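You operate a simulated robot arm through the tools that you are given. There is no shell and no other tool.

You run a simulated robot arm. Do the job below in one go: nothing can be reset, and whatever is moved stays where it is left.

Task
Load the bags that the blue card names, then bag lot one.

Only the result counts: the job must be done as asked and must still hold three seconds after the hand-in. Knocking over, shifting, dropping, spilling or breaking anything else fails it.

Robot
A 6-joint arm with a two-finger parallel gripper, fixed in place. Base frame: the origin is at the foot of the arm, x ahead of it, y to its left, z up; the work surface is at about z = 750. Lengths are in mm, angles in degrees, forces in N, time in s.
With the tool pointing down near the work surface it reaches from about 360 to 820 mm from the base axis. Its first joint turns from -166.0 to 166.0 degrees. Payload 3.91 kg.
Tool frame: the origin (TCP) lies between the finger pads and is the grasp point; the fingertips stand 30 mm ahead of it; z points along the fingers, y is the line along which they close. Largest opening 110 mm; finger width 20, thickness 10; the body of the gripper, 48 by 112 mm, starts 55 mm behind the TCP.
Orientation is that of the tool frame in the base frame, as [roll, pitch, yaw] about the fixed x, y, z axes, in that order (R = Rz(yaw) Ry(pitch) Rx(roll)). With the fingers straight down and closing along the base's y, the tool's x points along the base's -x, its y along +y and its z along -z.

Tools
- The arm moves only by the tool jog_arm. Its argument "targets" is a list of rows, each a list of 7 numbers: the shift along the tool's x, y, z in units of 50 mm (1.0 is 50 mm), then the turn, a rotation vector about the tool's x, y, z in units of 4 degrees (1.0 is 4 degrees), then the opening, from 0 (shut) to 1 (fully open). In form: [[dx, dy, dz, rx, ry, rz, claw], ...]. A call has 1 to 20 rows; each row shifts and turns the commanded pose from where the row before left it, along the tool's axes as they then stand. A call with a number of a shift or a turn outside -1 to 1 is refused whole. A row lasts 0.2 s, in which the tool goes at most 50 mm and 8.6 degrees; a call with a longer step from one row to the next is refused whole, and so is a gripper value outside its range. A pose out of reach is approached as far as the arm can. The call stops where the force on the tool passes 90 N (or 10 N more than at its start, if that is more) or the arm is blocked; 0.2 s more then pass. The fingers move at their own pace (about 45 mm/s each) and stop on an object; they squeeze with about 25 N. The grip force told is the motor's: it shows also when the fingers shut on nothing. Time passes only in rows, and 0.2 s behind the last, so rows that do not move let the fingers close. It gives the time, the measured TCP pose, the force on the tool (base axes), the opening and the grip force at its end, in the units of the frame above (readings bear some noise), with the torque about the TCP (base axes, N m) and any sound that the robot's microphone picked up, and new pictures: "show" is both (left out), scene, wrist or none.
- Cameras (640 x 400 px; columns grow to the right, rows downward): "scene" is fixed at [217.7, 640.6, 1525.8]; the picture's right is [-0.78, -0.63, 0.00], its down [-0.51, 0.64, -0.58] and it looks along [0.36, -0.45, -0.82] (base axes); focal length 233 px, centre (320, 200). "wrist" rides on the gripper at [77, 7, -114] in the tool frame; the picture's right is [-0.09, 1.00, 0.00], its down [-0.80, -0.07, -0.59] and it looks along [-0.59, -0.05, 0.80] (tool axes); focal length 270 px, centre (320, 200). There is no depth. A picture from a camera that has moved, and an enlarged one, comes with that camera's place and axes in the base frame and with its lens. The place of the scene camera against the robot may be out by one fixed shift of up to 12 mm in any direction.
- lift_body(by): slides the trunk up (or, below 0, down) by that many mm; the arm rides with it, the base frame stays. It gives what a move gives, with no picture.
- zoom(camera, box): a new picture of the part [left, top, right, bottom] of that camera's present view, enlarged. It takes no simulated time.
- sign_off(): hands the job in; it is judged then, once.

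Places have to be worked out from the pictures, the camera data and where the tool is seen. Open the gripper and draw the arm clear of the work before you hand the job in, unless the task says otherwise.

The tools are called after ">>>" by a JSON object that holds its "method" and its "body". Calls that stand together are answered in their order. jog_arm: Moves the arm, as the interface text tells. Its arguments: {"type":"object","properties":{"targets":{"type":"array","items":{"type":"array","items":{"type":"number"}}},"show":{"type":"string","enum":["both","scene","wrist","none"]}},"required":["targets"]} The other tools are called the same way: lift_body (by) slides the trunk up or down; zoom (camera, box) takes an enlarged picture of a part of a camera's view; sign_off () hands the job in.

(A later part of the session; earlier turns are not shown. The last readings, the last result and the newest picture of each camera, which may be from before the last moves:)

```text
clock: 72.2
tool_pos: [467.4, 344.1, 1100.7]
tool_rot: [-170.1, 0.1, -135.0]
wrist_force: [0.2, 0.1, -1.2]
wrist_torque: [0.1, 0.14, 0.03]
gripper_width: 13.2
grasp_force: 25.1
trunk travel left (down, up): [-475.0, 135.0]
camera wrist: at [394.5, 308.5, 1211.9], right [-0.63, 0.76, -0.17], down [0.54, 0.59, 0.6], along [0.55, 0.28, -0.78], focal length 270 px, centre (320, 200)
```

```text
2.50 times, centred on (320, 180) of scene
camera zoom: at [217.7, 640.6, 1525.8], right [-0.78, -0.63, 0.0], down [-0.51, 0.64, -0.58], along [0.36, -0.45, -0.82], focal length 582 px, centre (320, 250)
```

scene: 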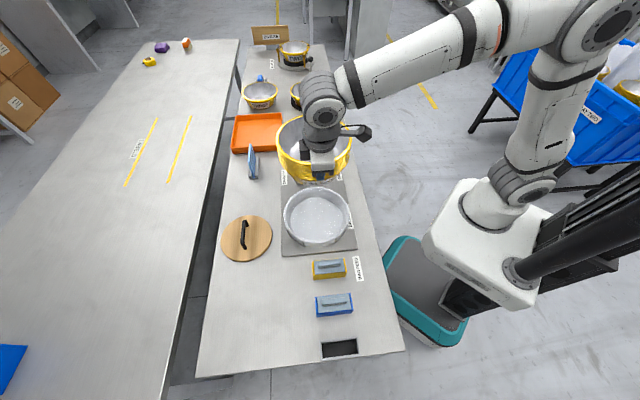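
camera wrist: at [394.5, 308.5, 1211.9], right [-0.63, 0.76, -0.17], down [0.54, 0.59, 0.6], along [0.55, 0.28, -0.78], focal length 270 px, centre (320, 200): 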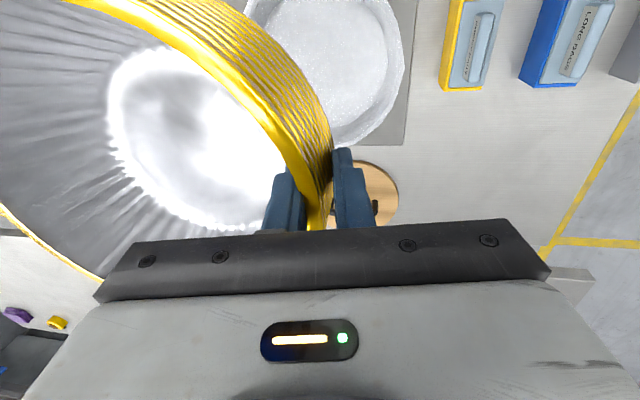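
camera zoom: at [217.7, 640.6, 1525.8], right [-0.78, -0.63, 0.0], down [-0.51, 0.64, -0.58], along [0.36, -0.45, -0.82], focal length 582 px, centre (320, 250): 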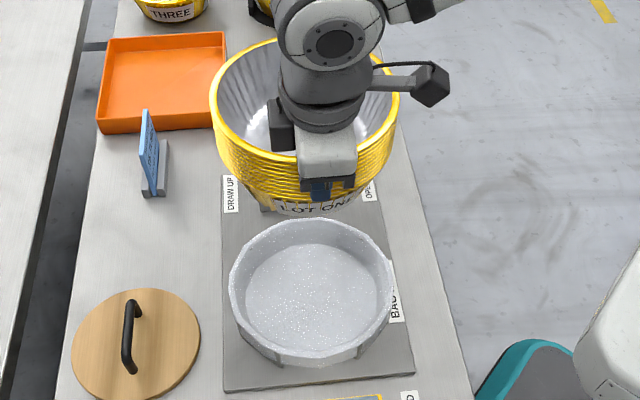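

The bag centre fits to (513, 308) with floor radius about 100 and rim radius about 121. I shift 34 mm along and 3 mm outward to centre the stack, then lower 190 mm to just above the bag.

>>> {"method": "jog_arm", "body": {"targets": [[-0.032, 0.332, -0.0585, 0, 0, 0, 0], [-0.032, 0.332, -0.0585, 0, 0, 0, 0], [0, 0, 0, 0, 0, 0, 0], [0, 0.07, 0.394, 0, 0, 0, 0], [0, 0.104, 0.591, 0, 0, 0, 0], [0, 0.104, 0.591, 0, 0, 0, 0], [0, 0.104, 0.591, 0, 0, 0, 0], [0, 0.104, 0.591, 0, 0, 0, 0], [0, 0.104, 0.591, 0, 0, 0, 0], [0, 0.07, 0.394, 0, 0, 0, 0], [0, 0, 0, 0, 0, 0, 0]]}}

>>> {"method": "zoom", "body": {"camera": "scene", "box": [260, 130, 380, 260]}}

>>> {"method": "zoom", "body": {"camera": "wrist", "box": [130, 0, 430, 240]}}

```text
clock: 74.6
tool_pos: [445.3, 371.7, 910.3]
tool_rot: [-170.0, 0.0, -135.0]
wrist_force: [-0.6, 0.7, -1.8]
wrist_torque: [0.07, 0.1, 0.01]
gripper_width: 13.6
grasp_force: 25.2
trunk travel left (down, up): [-475.0, 135.0]
camera wrist: at [372.8, 335.3, 1022.0], right [-0.63, 0.76, -0.17], down [0.54, 0.59, 0.6], along [0.55, 0.28, -0.78], focal length 270 px, centre (320, 200)
```

scene: 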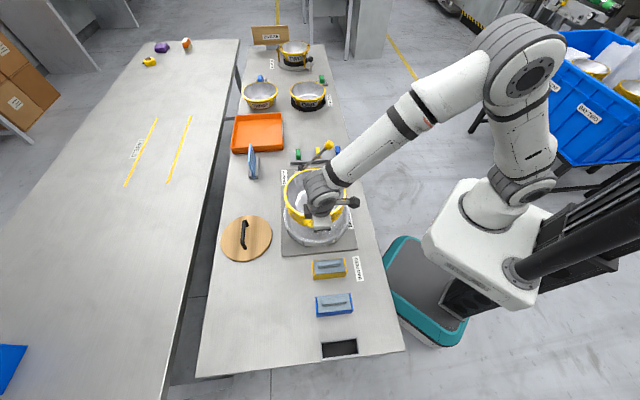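
wrist: 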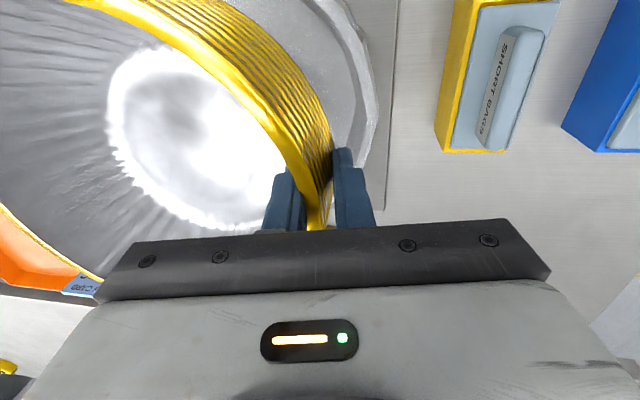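

```text
3.08 times, centred on (320, 195) of scene
camera zoom: at [217.7, 640.6, 1525.8], right [-0.78, -0.63, 0.0], down [-0.51, 0.64, -0.58], along [0.36, -0.45, -0.82], focal length 716 px, centre (320, 215)
```

zoom: 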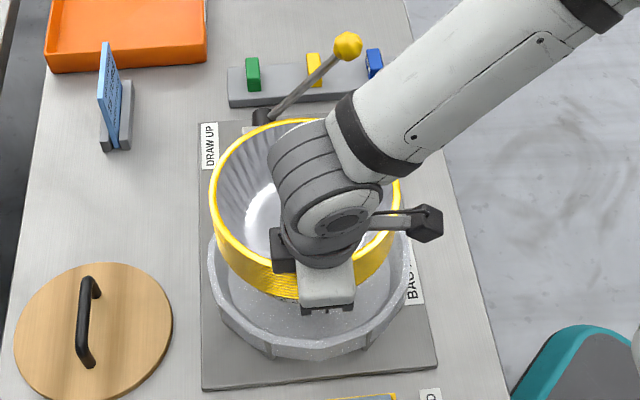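

```text
1.67 times, centred on (280, 120) of wrist
camera zoom: at [372.8, 335.3, 1022.0], right [-0.63, 0.76, -0.17], down [0.54, 0.59, 0.6], along [0.55, 0.28, -0.78], focal length 450 px, centre (387, 333)
```

zoom: 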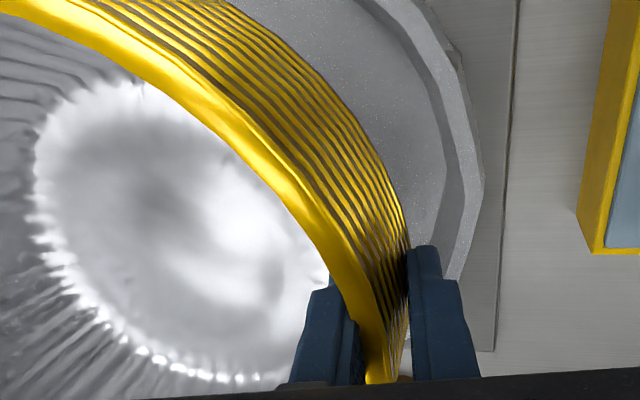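

Stack centre (≈516, 307) is right over the bag centre and the base is still about 20 mm above the bag's rim. I lower another 48 mm slowly.

>>> {"method": "jog_arm", "body": {"targets": [[0, 0.0278, 0.1576, 0, 0, 0, 0], [0, 0.0278, 0.1576, 0, 0, 0, 0], [0, 0.0278, 0.1576, 0, 0, 0, 0], [0, 0.0278, 0.1576, 0, 0, 0, 0], [0, 0.0278, 0.1576, 0, 0, 0, 0], [0, 0.0278, 0.1576, 0, 0, 0, 0], [0, 0, 0, 0, 0, 0, 0]]}}

>>> {"method": "zoom", "body": {"camera": "scene", "box": [260, 130, 380, 260]}}

```text
clock: 76.2
tool_pos: [443.8, 370.9, 865.3]
tool_rot: [-170.0, 0.2, -135.1]
wrist_force: [-0.9, 2.0, 13.1]
wrist_torque: [-0.15, 0.08, 0.0]
gripper_width: 13.2
grasp_force: 25.7
trunk travel left (down, up): [-475.0, 135.0]
camera wrist: at [371.8, 335.0, 975.8], right [-0.63, 0.76, -0.17], down [0.54, 0.59, 0.6], along [0.56, 0.29, -0.78], focal length 270 px, centre (320, 200)
```

scene: 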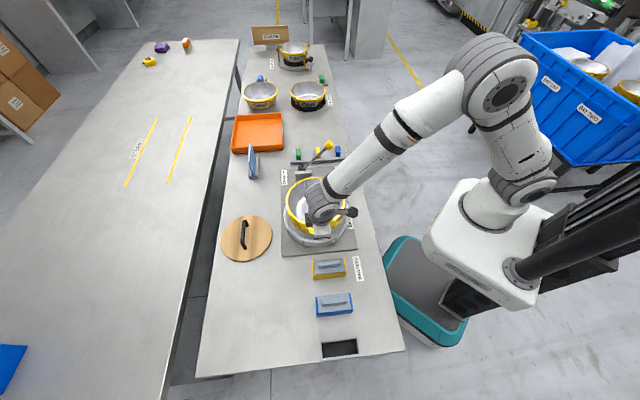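
wrist: 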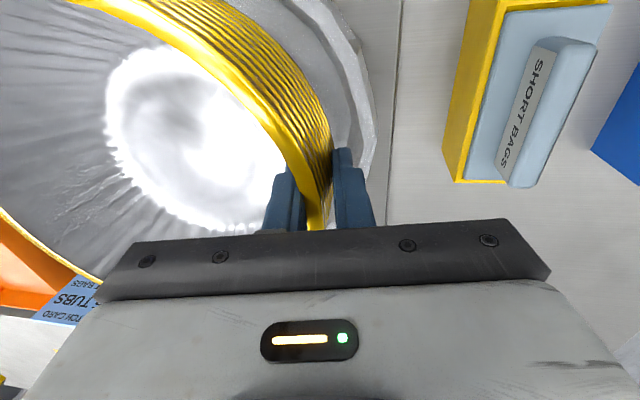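

```text
3.08 times, centred on (320, 195) of scene
camera zoom: at [217.7, 640.6, 1525.8], right [-0.78, -0.63, 0.0], down [-0.51, 0.64, -0.58], along [0.36, -0.45, -0.82], focal length 716 px, centre (320, 215)
```

zoom: 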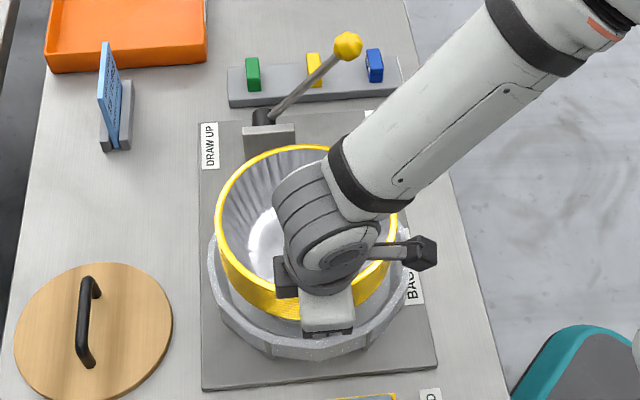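

Contact: 13 N at TCP z≈865, so the stack's base is on the bag floor. I ease off 2 mm and open the fingers gradually so the stack settles without being dragged.

>>> {"method": "jog_arm", "body": {"targets": [[0, -0.007, -0.039, 0, 0, 0, 0], [0, 0, 0, 0, 0, 0, 0], [0, 0, 0, 0, 0, 0, 0.16], [0, 0, 0, 0, 0, 0, 0.2], [0, 0, 0, 0, 0, 0, 0.24], [0, 0, 0, 0, 0, 0, 0.24]]}}

>>> {"method": "zoom", "body": {"camera": "wrist", "box": [200, 80, 420, 240]}}

>>> {"method": "zoom", "body": {"camera": "scene", "box": [260, 130, 380, 260]}}

```text
clock: 77.6
tool_pos: [443.8, 371.2, 865.6]
tool_rot: [-170.0, 0.0, -135.0]
wrist_force: [-0.3, 0.5, 1.4]
wrist_torque: [0.01, 0.03, 0.0]
gripper_width: 26.5
grasp_force: 0.1
trunk travel left (down, up): [-475.0, 135.0]
camera wrist: at [372.3, 334.7, 976.2], right [-0.63, 0.76, -0.17], down [0.54, 0.59, 0.6], along [0.55, 0.28, -0.78], focal length 270 px, centre (320, 200)
```

scene: 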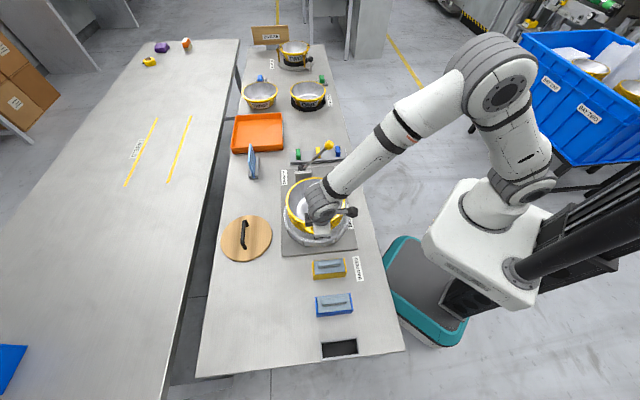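
wrist: 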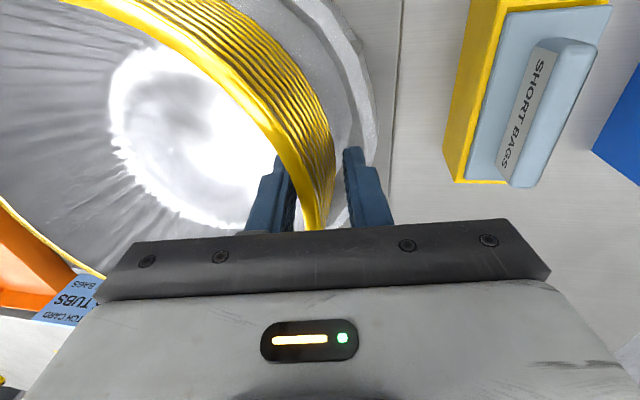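

```text
2.50 times, centred on (310, 160) of wrist
camera zoom: at [372.3, 334.7, 976.2], right [-0.63, 0.76, -0.17], down [0.54, 0.59, 0.6], along [0.55, 0.28, -0.78], focal length 676 px, centre (345, 300)
```

zoom: 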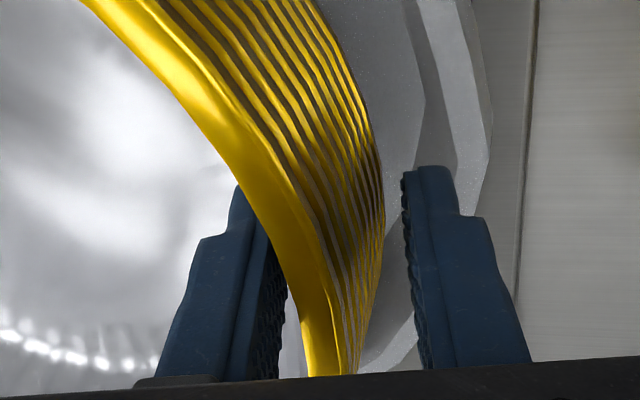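

```text
3.08 times, centred on (320, 195) of scene
camera zoom: at [217.7, 640.6, 1525.8], right [-0.78, -0.63, 0.0], down [-0.51, 0.64, -0.58], along [0.36, -0.45, -0.82], focal length 716 px, centre (320, 215)
```

zoom: 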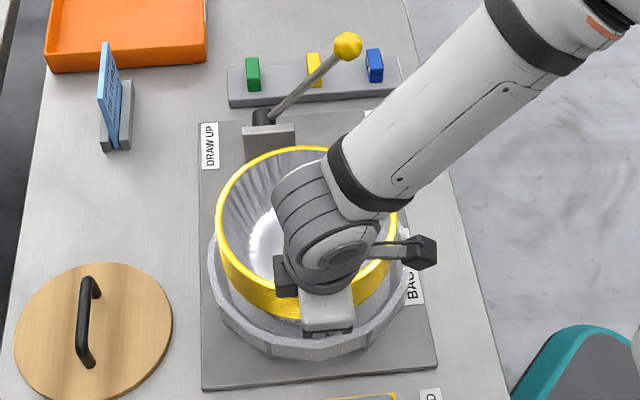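

Released and settled: the stack stands level inside the bag with gaps to both fingers. I withdraw along the fingers' own axis.

>>> {"method": "jog_arm", "body": {"targets": [[0, 0, 0, 0, 0, 0, 0.28], [0, 0, -0.1, 0, 0, 0, 0.28], [0, 0, -0.2, 0, 0, 0, 0.28], [0, 0, -0.3, 0, 0, 0, 0.28], [0, 0, -0.5, 0, 0, 0, 0.28], [0, 0, -0.7, 0, 0, 0, 0.28], [0, 0, -0.8, 0, 0, 0, 0.28], [0, 0, -0.8, 0, 0, 0, 0.28], [0, 0, -0.8, 0, 0, 0, 0.28], [0, 0, 0, 0, 0, 0, 0.28]]}}

>>> {"method": "zoom", "body": {"camera": "scene", "box": [260, 130, 380, 260]}}

>>> {"method": "zoom", "body": {"camera": "wrist", "box": [130, 0, 430, 240]}}

```text
clock: 79.8
tool_pos: [417.3, 396.0, 1072.8]
tool_rot: [-170.0, 0.1, -135.0]
wrist_force: [-0.1, -0.2, -0.3]
wrist_torque: [0.01, -0.02, 0.0]
gripper_width: 31.0
grasp_force: 0.1
trunk travel left (down, up): [-475.0, 135.0]
camera wrist: at [345.9, 359.6, 1183.8], right [-0.63, 0.76, -0.17], down [0.54, 0.59, 0.6], along [0.55, 0.28, -0.78], focal length 270 px, centre (320, 200)
```

scene: 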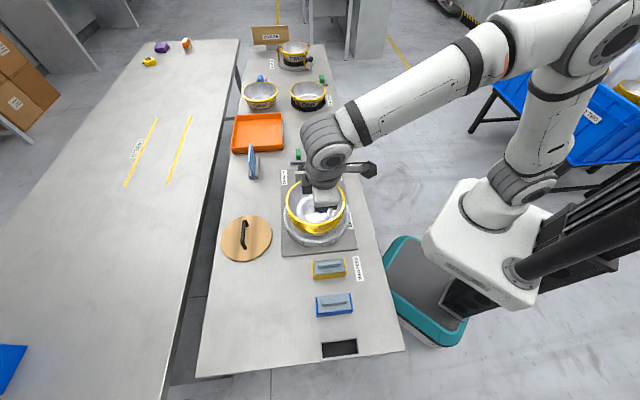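
wrist: 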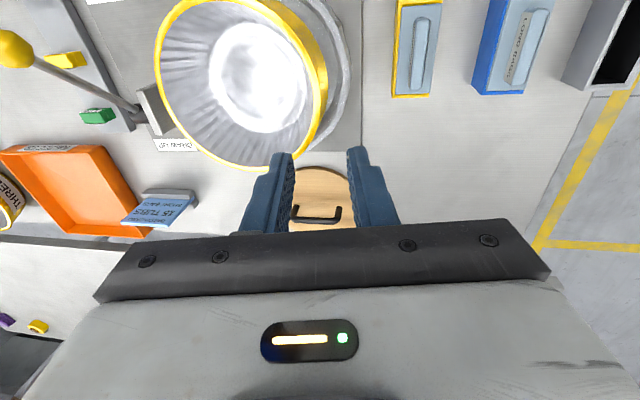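

```text
3.08 times, centred on (320, 195) of scene
camera zoom: at [217.7, 640.6, 1525.8], right [-0.78, -0.63, 0.0], down [-0.51, 0.64, -0.58], along [0.36, -0.45, -0.82], focal length 716 px, centre (320, 215)
```

zoom: 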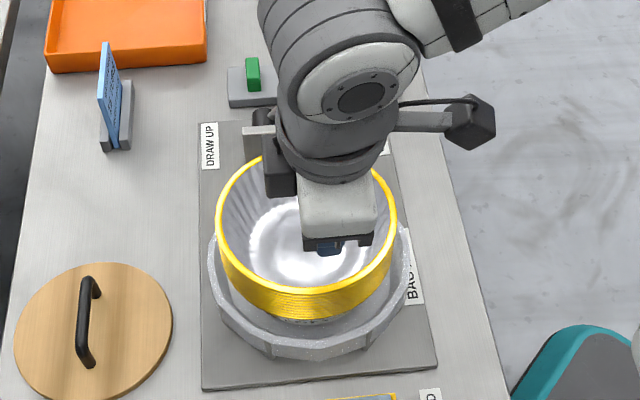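

```text
1.67 times, centred on (280, 120) of wrist
camera zoom: at [345.9, 359.6, 1183.8], right [-0.63, 0.76, -0.17], down [0.54, 0.59, 0.6], along [0.55, 0.28, -0.78], focal length 450 px, centre (387, 333)
```

zoom: 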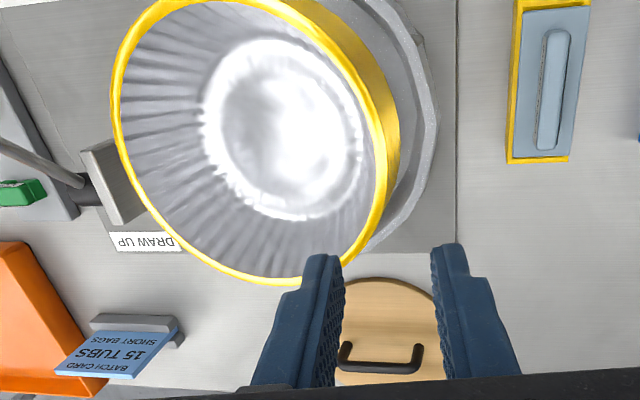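

The stack stands centred in the bag and everything else is undisturbed. I straighten the tool and go back above the lever knob at (609, 106).

>>> {"method": "jog_arm", "body": {"targets": [[0, 0, 0, -0.9, 0, 0, 0.6], [0, 0, 0, -0.8, 0, 0, 0.6], [0, 0, 0, -0.8, 0, 0, 0.6], [0, 0, 0, 0, 0, 0, 0.6], [0.154, -0.758, 0.05, 0, 0, 0, 0.6], [0.154, -0.758, 0.05, 0, 0, 0, 0.6], [0.154, -0.758, 0.05, 0, 0, 0, 0.6], [0.154, -0.758, 0.05, 0, 0, 0, 0.6], [0.154, -0.758, 0.05, 0, 0, 0, 0.6], [0.154, -0.758, 0.05, 0, 0, 0, 0.6], [0.154, -0.758, 0.05, 0, 0, 0, 0.6], [0.154, -0.758, 0.05, 0, 0, 0, 0.6], [0.154, -0.758, 0.05, 0, 0, 0, 0.6], [0, 0, 0, 0, 0, 0, 0.6], [0, 0, 0, 0, 0, 0, 0.6]]}}

>>> {"method": "zoom", "body": {"camera": "wrist", "box": [200, 0, 440, 240]}}

>>> {"method": "zoom", "body": {"camera": "scene", "box": [260, 130, 380, 260]}}

```text
clock: 83.0
tool_pos: [610.5, 104.6, 1049.7]
tool_rot: [179.9, 0.0, -135.0]
wrist_force: [0.3, 0.1, -0.3]
wrist_torque: [0.02, 0.01, 0.0]
gripper_width: 65.9
grasp_force: 0.1
trunk travel left (down, up): [-475.0, 135.0]
camera wrist: at [552.3, 54.7, 1163.1], right [-0.64, 0.77, 0.0], down [0.62, 0.52, 0.59], along [0.46, 0.38, -0.8], focal length 270 px, centre (320, 200)
```

scene: 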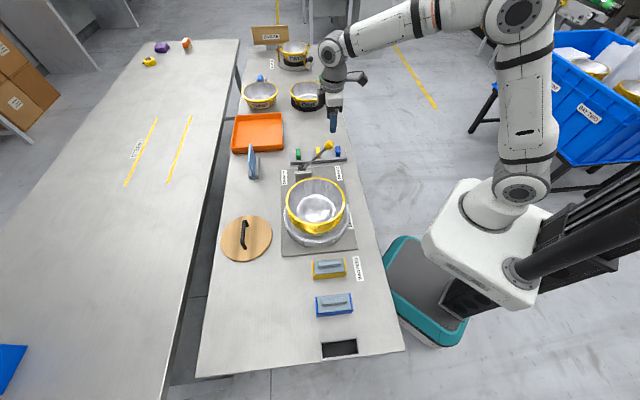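
wrist: 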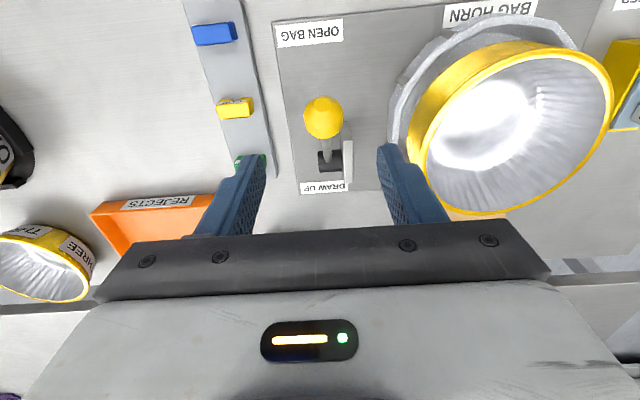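

```text
1.67 times, centred on (320, 120) of wrist
camera zoom: at [552.3, 54.7, 1163.1], right [-0.64, 0.77, 0.0], down [0.62, 0.52, 0.59], along [0.46, 0.38, -0.8], focal length 450 px, centre (320, 333)
```

zoom: 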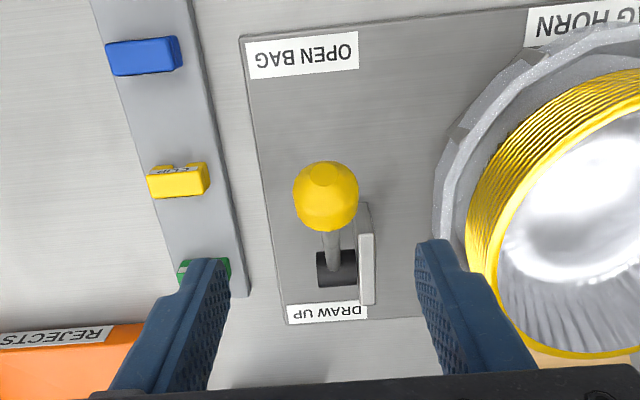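

```text
3.08 times, centred on (320, 195) of scene
camera zoom: at [217.7, 640.6, 1525.8], right [-0.78, -0.63, 0.0], down [-0.51, 0.64, -0.58], along [0.36, -0.45, -0.82], focal length 716 px, centre (320, 215)
```

zoom: 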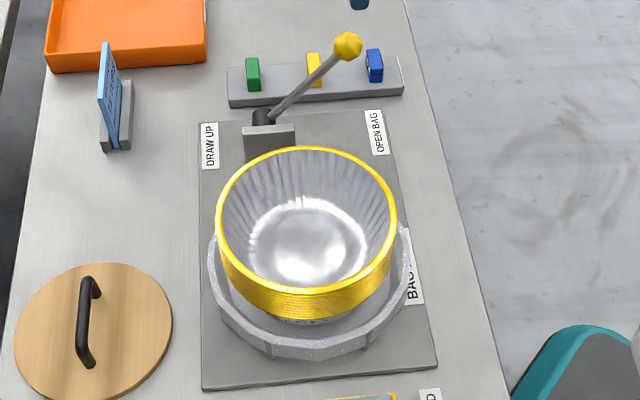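

The lever knob shows about 6 mm outward of the tool axis. I correct and descend to straddle it.

>>> {"method": "jog_arm", "body": {"targets": [[-0.12, 0.03, 0.3, 0, 0, 0, 0.6], [0, 0, 0.5, 0, 0, 0, 0.6], [0, 0, 0.5, 0, 0, 0, 0.6], [0, 0, 0.5, 0, 0, 0, 0.6], [0, 0, 0.4, 0, 0, 0, 0.6], [0, 0, 0.2, 0, 0, 0, 0.6], [0, 0, 0, 0, 0, 0, 0.6]]}}

>>> {"method": "zoom", "body": {"camera": "wrist", "box": [220, 80, 420, 240]}}

>>> {"method": "zoom", "body": {"camera": "scene", "box": [290, 110, 350, 180]}}

```text
clock: 84.6
tool_pos: [613.6, 111.6, 928.9]
tool_rot: [180.0, 0.0, -135.0]
wrist_force: [0.0, 0.0, -0.5]
wrist_torque: [0.0, 0.01, 0.0]
gripper_width: 66.0
grasp_force: 0.0
trunk travel left (down, up): [-475.0, 135.0]
camera wrist: at [555.7, 61.1, 1043.0], right [-0.64, 0.77, 0.0], down [0.62, 0.52, 0.59], along [0.46, 0.38, -0.8], focal length 270 px, centre (320, 200)
```

scene: 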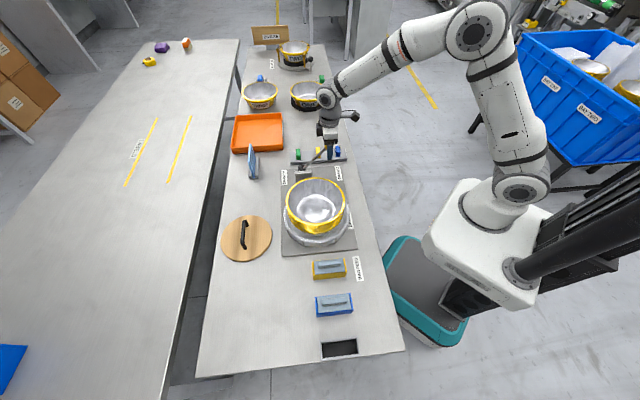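
wrist: 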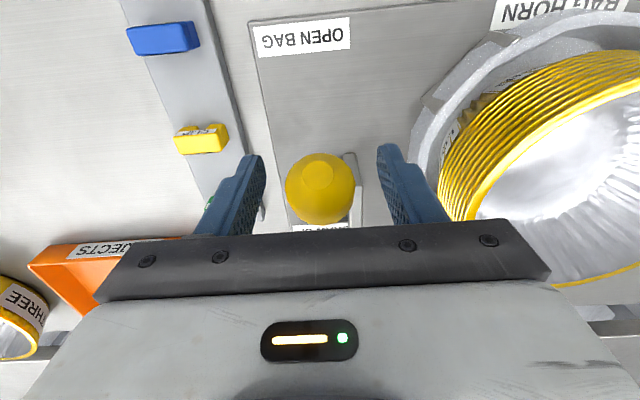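

```text
2.50 times, centred on (320, 160) of wrist
camera zoom: at [555.7, 61.1, 1043.0], right [-0.64, 0.77, 0.0], down [0.62, 0.52, 0.59], along [0.46, 0.38, -0.8], focal length 676 px, centre (320, 300)
```

zoom: 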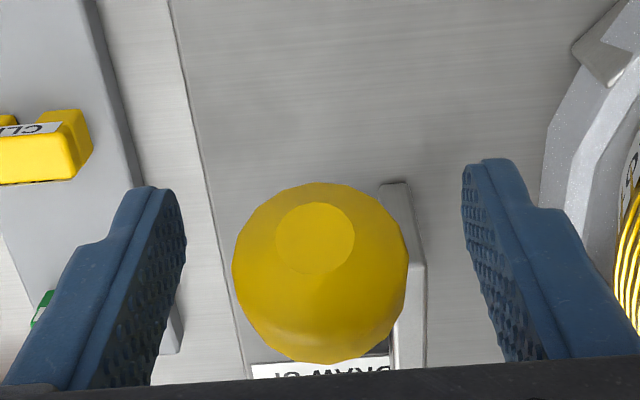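

```text
5.71 times, centred on (320, 145) of scene
camera zoom: at [217.7, 640.6, 1525.8], right [-0.78, -0.63, 0.0], down [-0.51, 0.64, -0.58], along [0.36, -0.45, -0.82], focal length 1331 px, centre (320, 514)
```

zoom: 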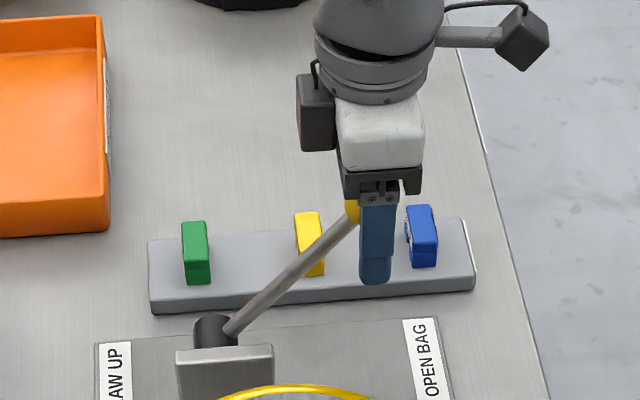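

The knob is centred between the fingers. I grip it and swing the lever back along its arc, first to about upright.

>>> {"method": "jog_arm", "body": {"targets": [[0, 0, 0, 0, 0, 0, 0], [0, 0, 0, 0, 0, 0, 0], [0, 0, 0, 0, 0, 0, 0], [0, 0, 0, 0, 0, 0, 0], [-0.194, 0, -0.164, 0, 0, 0, 0], [-0.22, 0, -0.158, 0, 0, 0, 0], [-0.232, 0, -0.138, 0, 0, 0, 0], [-0.244, 0, -0.116, 0, 0, 0, 0], [-0.254, 0, -0.094, 0, 0, 0, 0], [-0.26, 0, -0.072, 0, 0, 0, 0], [-0.266, 0, -0.05, 0, 0, 0, 0], [-0.27, 0, -0.026, 0, 0, 0, 0], [0, 0, 0, 0, 0, 0, 0]]}}

>>> {"method": "zoom", "body": {"camera": "scene", "box": [260, 110, 380, 260]}}

```text
clock: 87.4
tool_pos: [681.9, 179.6, 972.4]
tool_rot: [-180.0, 0.2, -135.0]
wrist_force: [-8.7, -1.2, 6.7]
wrist_torque: [-0.69, 0.74, -0.04]
gripper_width: 33.1
grasp_force: 45.1
trunk travel left (down, up): [-475.0, 135.0]
camera wrist: at [623.6, 130.0, 1085.9], right [-0.64, 0.77, 0.0], down [0.61, 0.52, 0.6], along [0.46, 0.38, -0.8], focal length 270 px, centre (320, 200)
```

scene: 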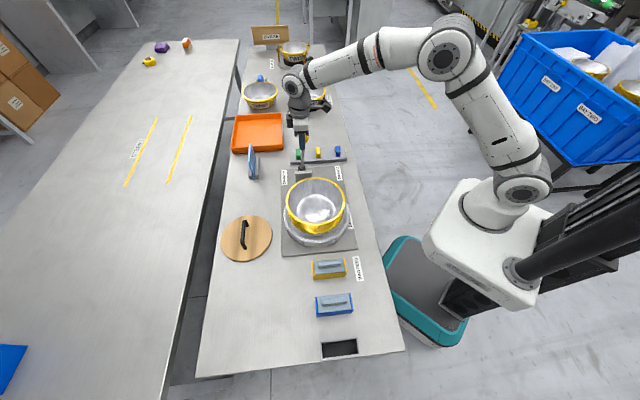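
wrist: 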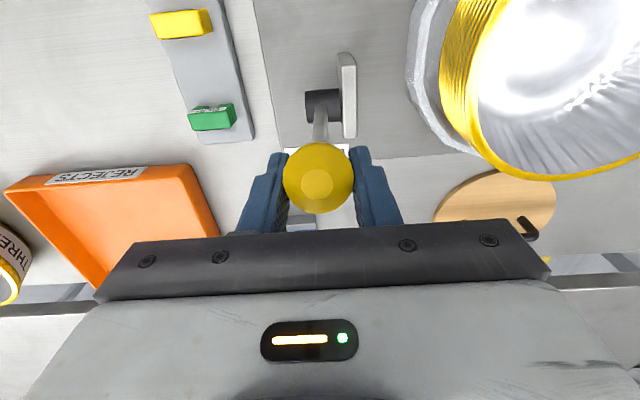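

```text
2.67 times, centred on (320, 185) of scene
camera zoom: at [217.7, 640.6, 1525.8], right [-0.78, -0.63, 0.0], down [-0.51, 0.64, -0.58], along [0.36, -0.45, -0.82], focal length 621 px, centre (320, 240)
```

zoom: 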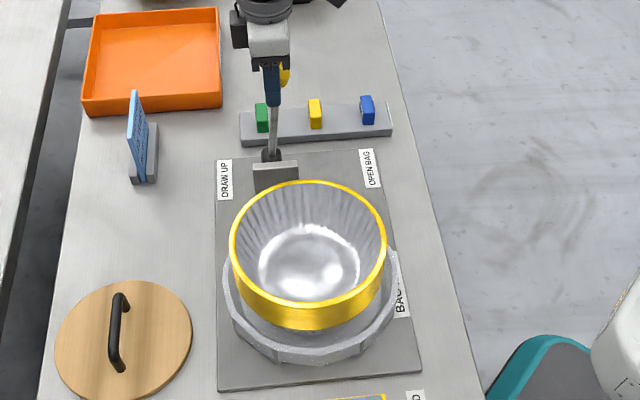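

The lever follows and is upright again. I continue the arc toward DRAW UP.

>>> {"method": "jog_arm", "body": {"targets": [[-0.27, 0, -0.002, 0, 0, 0, 0], [-0.27, 0, 0.022, 0, 0, 0, 0], [-0.266, 0, 0.044, 0, 0, 0, 0], [-0.262, 0, 0.068, 0, 0, 0, 0], [0, 0, 0, 0, 0, 0, 0]]}}

>>> {"method": "zoom", "body": {"camera": "scene", "box": [260, 110, 380, 260]}}

```text
clock: 88.6
tool_pos: [720.9, 219.6, 965.9]
tool_rot: [-179.9, 0.2, -135.0]
wrist_force: [-0.1, 0.1, 17.1]
wrist_torque: [-0.59, 0.55, -0.01]
gripper_width: 33.1
grasp_force: 45.0
trunk travel left (down, up): [-475.0, 135.0]
camera wrist: at [661.5, 168.0, 1079.2], right [-0.64, 0.77, 0.0], down [0.61, 0.52, 0.6], along [0.46, 0.38, -0.8], focal length 270 px, centre (320, 200)
```

scene: 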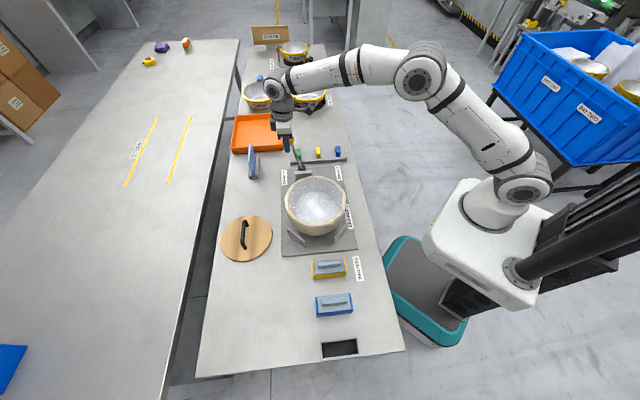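
wrist: 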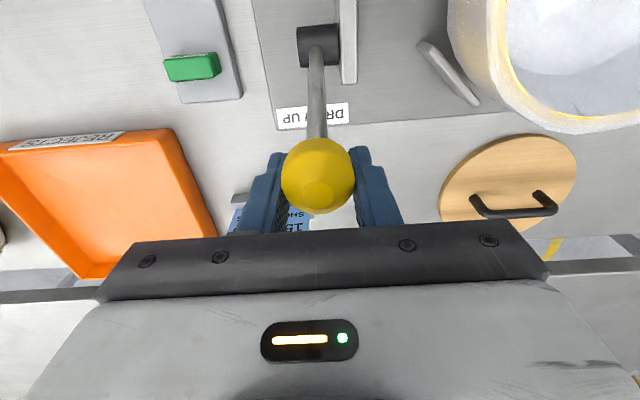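

```text
2.67 times, centred on (320, 185) of scene
camera zoom: at [217.7, 640.6, 1525.8], right [-0.78, -0.63, 0.0], down [-0.51, 0.64, -0.58], along [0.36, -0.45, -0.82], focal length 621 px, centre (320, 240)
```

zoom: 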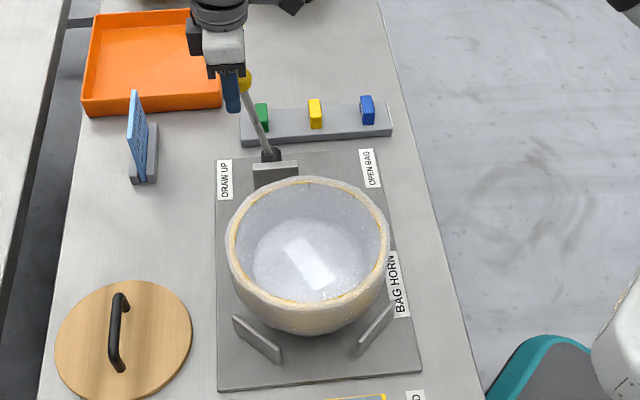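

The bag has drawn up around the stack. I release the knob, rise clear, and examine whether anything is left to do with the bag.

>>> {"method": "jog_arm", "body": {"targets": [[0, 0, 0, 0, 0, 0, 0.6], [0, 0, 0, 0, 0, 0, 0.6], [0, 0, 0, 0, 0, 0, 0.6], [0, 0, -0.3, 0, 0, 0, 0.6], [0, 0, -0.6, 0, 0, 0, 0.6], [0, 0, -0.8, 0, 0, 0, 0.6], [0, 0, -0.8, 0, 0, 0, 0.6], [0, 0, -0.8, 0, 0, 0, 0.6], [0, 0, 0, 0, 0, 0, 0.6]]}}

>>> {"method": "zoom", "body": {"camera": "scene", "box": [280, 165, 360, 245]}}

>>> {"method": "zoom", "body": {"camera": "scene", "box": [270, 120, 350, 190]}}

>>> {"method": "zoom", "body": {"camera": "wrist", "box": [300, 0, 640, 230]}}

```text
clock: 90.6
tool_pos: [720.9, 217.4, 1128.4]
tool_rot: [180.0, -0.1, -135.0]
wrist_force: [-0.4, 1.0, 0.2]
wrist_torque: [0.02, 0.01, -0.02]
gripper_width: 66.0
grasp_force: 0.1
trunk travel left (down, up): [-475.0, 135.0]
camera wrist: at [662.4, 167.5, 1242.5], right [-0.64, 0.77, 0.0], down [0.62, 0.52, 0.59], along [0.46, 0.38, -0.8], focal length 270 px, centre (320, 200)
```

scene: 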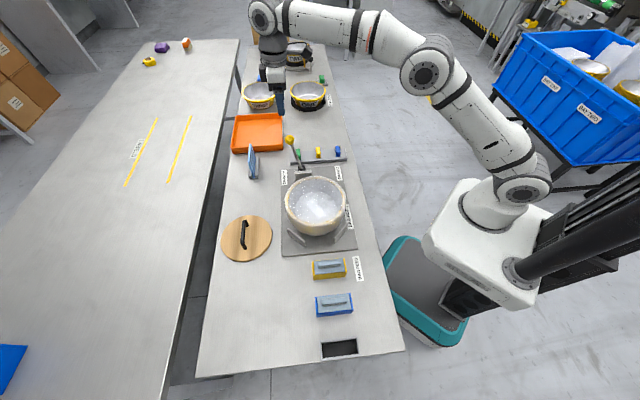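
wrist: 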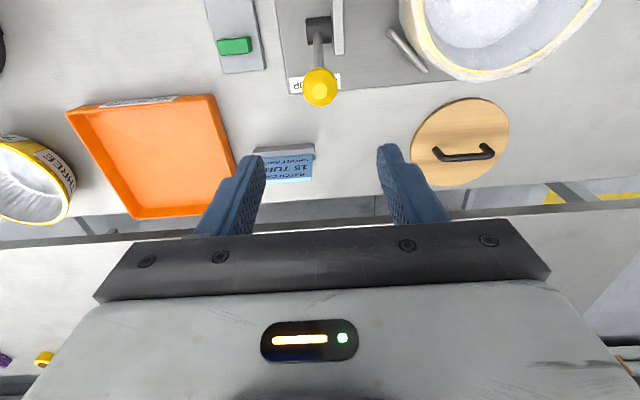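

```text
5.00 times, centred on (320, 205) of scene
camera zoom: at [217.7, 640.6, 1525.8], right [-0.78, -0.63, 0.0], down [-0.51, 0.64, -0.58], along [0.36, -0.45, -0.82], focal length 1164 px, centre (320, 175)
```

zoom: 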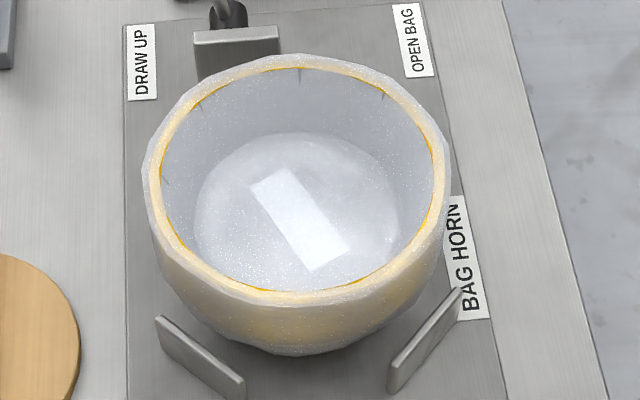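

```text
5.71 times, centred on (310, 155) of scene
camera zoom: at [217.7, 640.6, 1525.8], right [-0.78, -0.63, 0.0], down [-0.51, 0.64, -0.58], along [0.36, -0.45, -0.82], focal length 1331 px, centre (377, 457)
```

zoom: 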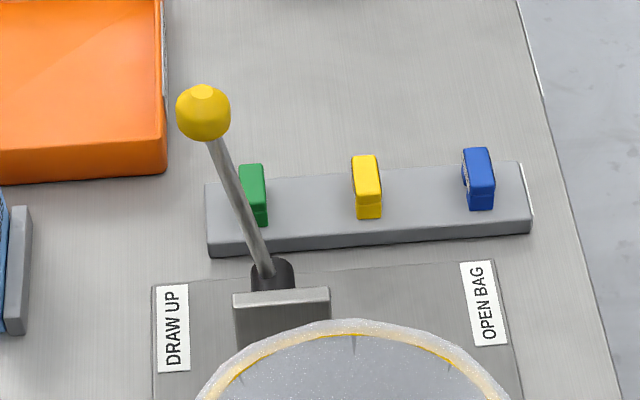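

```text
1.74 times, centred on (470, 115) of wrist
camera zoom: at [662.4, 167.5, 1242.5], right [-0.64, 0.77, 0.0], down [0.62, 0.52, 0.59], along [0.46, 0.38, -0.8], focal length 470 px, centre (59, 348)
```

zoom: 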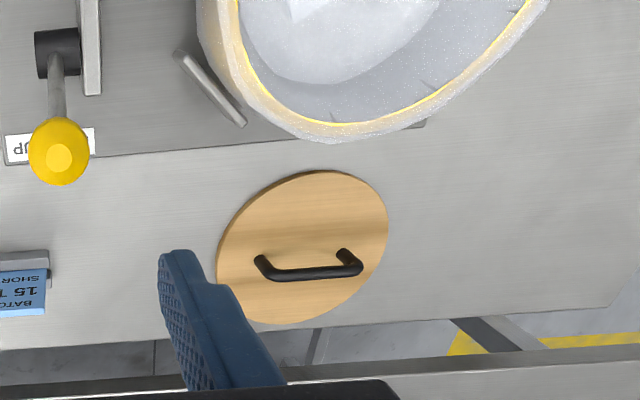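

The bag now wraps the stack and shows a closed film with a label across the top. Before deciding whether a clip is wanted, I look at the clip rack's end label from the robot side.

>>> {"method": "jog_arm", "body": {"targets": [[0.773, -0.242, 0.2, 0, 0, 0, 0.6], [0.773, -0.242, 0.3, 0, 0, 0, 0.6], [0.773, -0.242, 0.38, 0, 0, 0, 0.6], [0.773, -0.242, 0.38, 0, 0, 0, 0.6], [0.773, -0.242, 0.38, 0, 0, 0, 0.6], [0.773, -0.242, 0.38, 0, 0, 0, 0.6], [0.773, -0.242, 0.38, 0, 0, 0, 0.6], [0.773, -0.242, 0.38, 0, 0, 0, 0.6], [0.773, -0.242, 0.38, 0, 0, 0, 0.6], [0.773, -0.242, 0.38, 0, 0, 0, 0.6], [0, 0, 0, 0, 0, 0, 0.6]]}}

>>> {"method": "zoom", "body": {"camera": "wrist", "box": [220, 0, 460, 200]}}

>>> {"method": "zoom", "body": {"camera": "scene", "box": [280, 165, 360, 245]}}

```text
clock: 93.0
tool_pos: [533.3, -142.8, 951.2]
tool_rot: [180.0, 0.1, -134.9]
wrist_force: [0.0, 0.1, 0.6]
wrist_torque: [0.03, -0.01, 0.01]
gripper_width: 65.9
grasp_force: 0.0
trunk travel left (down, up): [-475.0, 135.0]
camera wrist: at [475.3, -192.1, 1065.2], right [-0.64, 0.77, 0.0], down [0.62, 0.52, 0.59], along [0.46, 0.38, -0.8], focal length 270 px, centre (320, 200)
```

scene: 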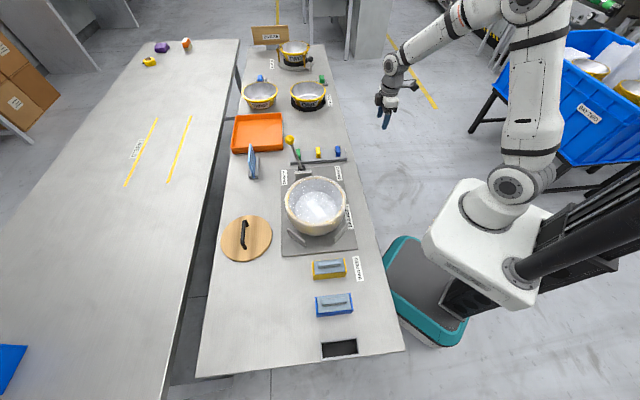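
wrist: 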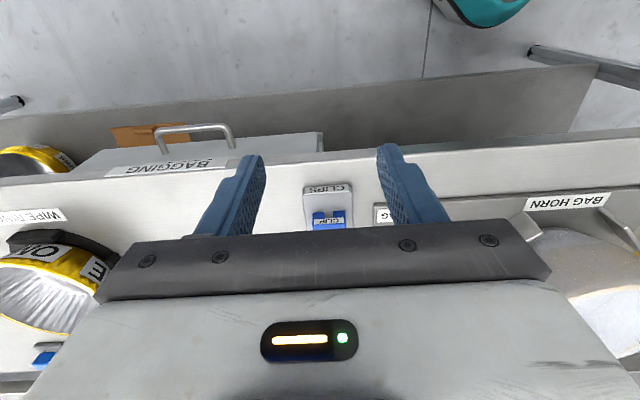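

```text
2.00 times, centred on (340, 100) of wrist
camera zoom: at [475.3, -192.1, 1065.2], right [-0.64, 0.77, 0.0], down [0.62, 0.52, 0.59], along [0.46, 0.38, -0.8], focal length 541 px, centre (280, 400)
```

zoom: 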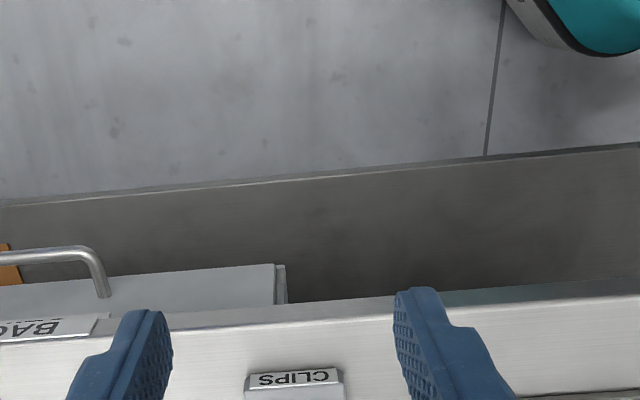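

```text
5.00 times, centred on (320, 205) of scene
camera zoom: at [217.7, 640.6, 1525.8], right [-0.78, -0.63, 0.0], down [-0.51, 0.64, -0.58], along [0.36, -0.45, -0.82], focal length 1164 px, centre (320, 175)
```

zoom: 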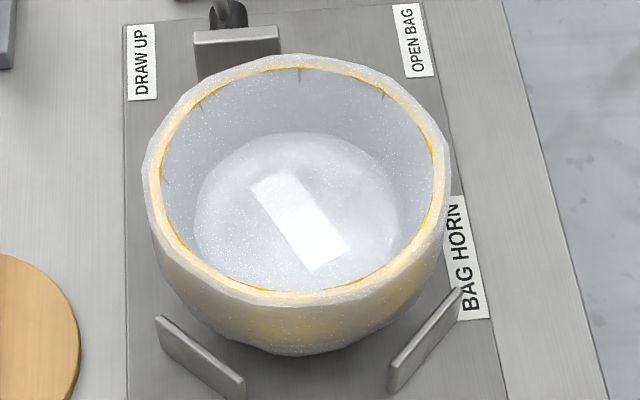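

There is a "CLIPS" label on the rack, and a labelled "BAGGING…" item with a handle on the bench's robot side. I zoom in on that.

>>> {"method": "zoom", "body": {"camera": "wrist", "box": [60, 110, 260, 220]}}

>>> {"method": "zoom", "body": {"camera": "wrist", "box": [280, 160, 380, 240]}}

```text
3.20 times, centred on (160, 165) of wrist
camera zoom: at [475.3, -192.1, 1065.2], right [-0.64, 0.77, 0.0], down [0.62, 0.52, 0.59], along [0.46, 0.38, -0.8], focal length 865 px, centre (832, 312)
```

zoom: 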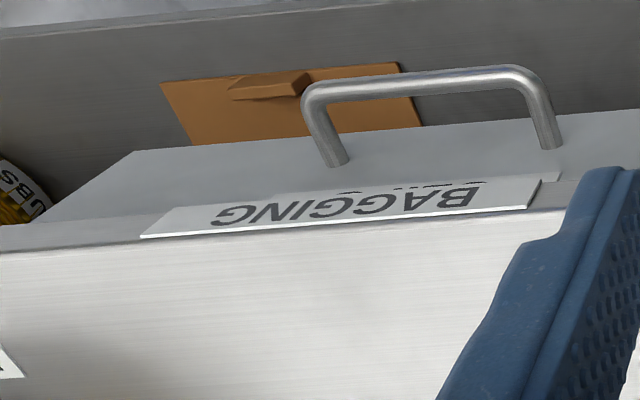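

```text
5.00 times, centred on (330, 200) of wrist
camera zoom: at [475.3, -192.1, 1065.2], right [-0.64, 0.77, 0.0], down [0.62, 0.52, 0.59], along [0.46, 0.38, -0.8], focal length 1351 px, centre (270, 200)
```

zoom: 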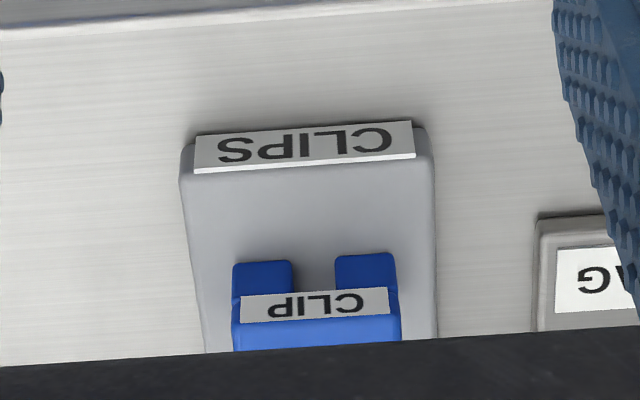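

A "BAGGING" plaque with possibly more lines sits on the bench front below; it may hold instructions. I go round to the robot side of it and tilt the camera to read it.

>>> {"method": "jog_arm", "body": {"targets": [[0, -0.7, 0.2, 0, 0, 0, 0.6], [0, -0.7, 0.2, 0, 0, 0, 0.6], [0, -0.7, 0.2, 0, 0, 0, 0.6], [0, -0.7, 0.2, 0, 0, 0, 0.6], [0, -0.7, 0.2, 0, 0, 0, 0.6], [0, -0.7, 0.2, 0, 0, 0, 0.6], [0, 0, 0, 0, -1, 0, 0.6], [0, 0, 0, 0, -1, 0, 0.6], [0, 0, 0, 0, -1, 0, 0.6], [0, 0, 0, 0, -1, 0, 0.6], [0, 0, 0, 0, -1, 0, 0.6], [0, 0, 0, 0, -1, 0, 0.6], [0, 0, 0, 0, -1, 0, 0.6], [0, 0, 0, 0, 0, 0, 0.6]]}}

>>> {"method": "zoom", "body": {"camera": "wrist", "box": [160, 0, 480, 200]}}

```text
clock: 96.0
tool_pos: [682.2, -288.8, 891.4]
tool_rot: [-180.0, 28.0, -134.9]
wrist_force: [-0.5, -0.4, 1.2]
wrist_torque: [0.0, 0.01, -0.01]
gripper_width: 65.8
grasp_force: 0.1
trunk travel left (down, up): [-475.0, 135.0]
camera wrist: at [591.8, -371.3, 955.8], right [-0.65, 0.76, 0.04], down [0.35, 0.25, 0.9], along [0.67, 0.6, -0.43], focal length 270 px, centre (320, 200)
```

scene: 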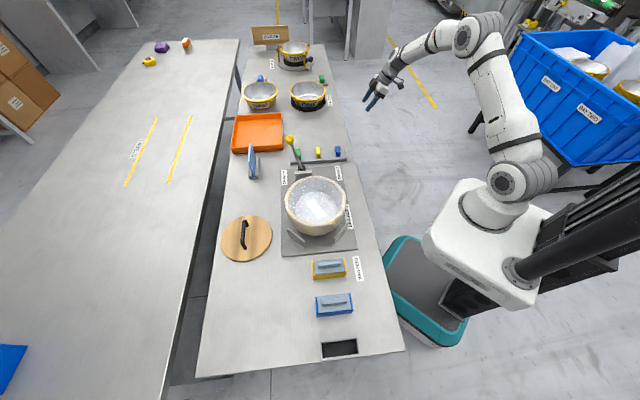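
wrist: 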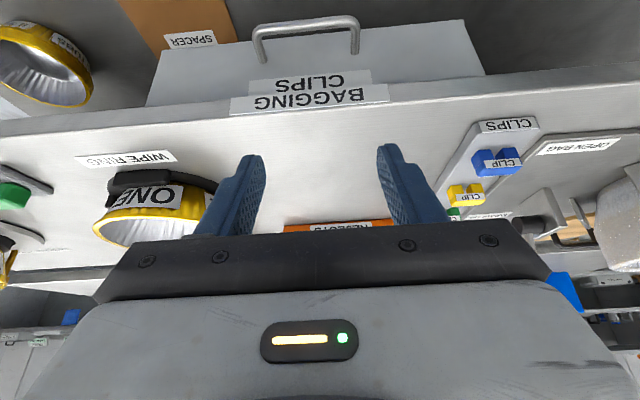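

```text
2.00 times, centred on (320, 100) of wrist
camera zoom: at [591.8, -371.3, 955.8], right [-0.65, 0.76, 0.04], down [0.35, 0.25, 0.9], along [0.67, 0.6, -0.43], focal length 541 px, centre (320, 400)
```

zoom: 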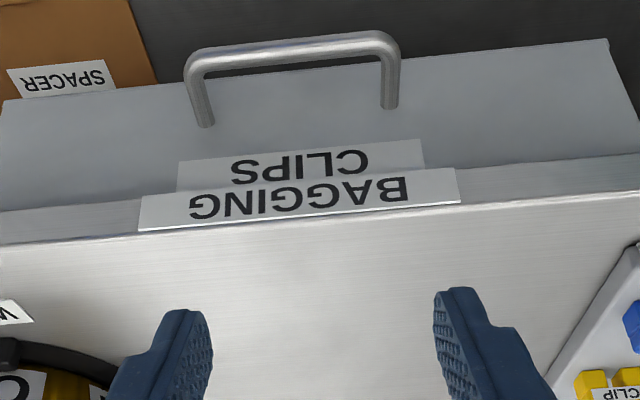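

That reads "BAGGING" (the station) and "CLIPS" (a drawer), so no further instruction there. I go back over the horn to inspect the drawn-up bag up close from above.

>>> {"method": "jog_arm", "body": {"targets": [[0, 0, 0, 0, 1, 0, 0.6], [0, 0, 0, 0, 1, 0, 0.6], [0, 0, 0, 0, 1, 0, 0.6], [0, 0, 0, 0, 1, 0, 0.6], [0, 0, 0, 0, 1, 0, 0.6], [0, 0, 0, 0, 1, 0, 0.6], [0, 0, 0, 0, 1, 0, 0.6], [0, 0.5, -0.7, 0, 0, 0, 0.6], [0, 0.5, -0.7, 0, 0, 0, 0.6], [0, 0.6, -0.7, 0, 0, 0, 0.6], [0, 0.85, -0.3, 0, 0, 0, 0.6], [0, 0.9, 0, 0, 0, 0, 0.6], [0, 0.9, 0, 0, 0, 0, 0.6], [0, 0.9, 0, 0, 0, 0, 0.6], [-0.3, 0.9, 0, 0, 0, 0, 0.6], [-0.3, 0.9, 0, 0, 0, 0, 0.6], [-0.3, 0.9, 0, 0, 0, 0, 0.6], [-0.3, 0.9, 0, 0, 0, 0, 0.6], [-0.3, 0.9, 0, 0, 0, 0, 0.6], [-0.3, 0.9, 0, 0, 0, 0, 0.6]]}}

>>> {"method": "zoom", "body": {"camera": "wrist", "box": [160, 0, 480, 240]}}

```text
clock: 100.2
tool_pos: [370.8, 149.3, 1013.5]
tool_rot: [-179.9, -0.1, -135.0]
wrist_force: [-0.2, 0.1, -0.3]
wrist_torque: [0.0, -0.02, 0.01]
gripper_width: 66.1
grasp_force: 0.0
trunk travel left (down, up): [-475.0, 135.0]
camera wrist: at [313.7, 99.4, 1126.1], right [-0.64, 0.77, 0.0], down [0.62, 0.52, 0.59], along [0.46, 0.38, -0.8], focal length 270 px, centre (320, 200)
```

scene: 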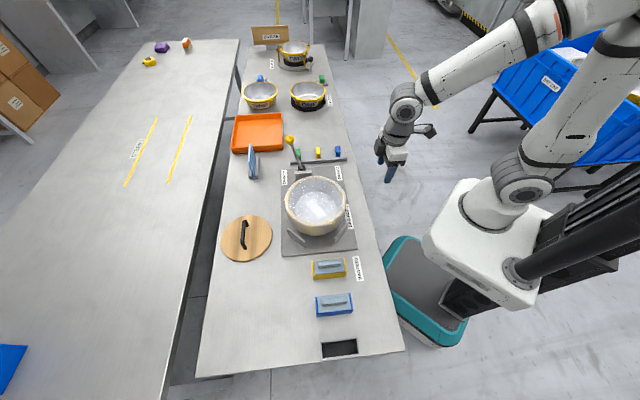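
wrist: 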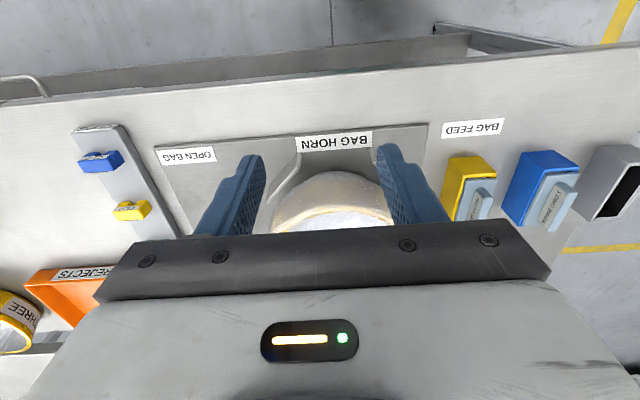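

```text
1.67 times, centred on (320, 120) of wrist
camera zoom: at [313.7, 99.4, 1126.1], right [-0.64, 0.77, 0.0], down [0.62, 0.52, 0.59], along [0.46, 0.38, -0.8], focal length 450 px, centre (320, 333)
```

zoom: 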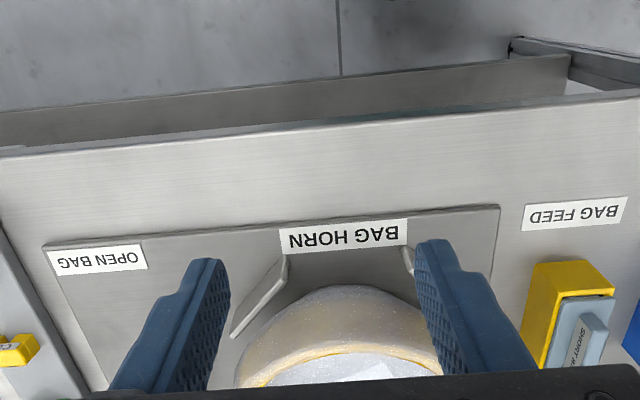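

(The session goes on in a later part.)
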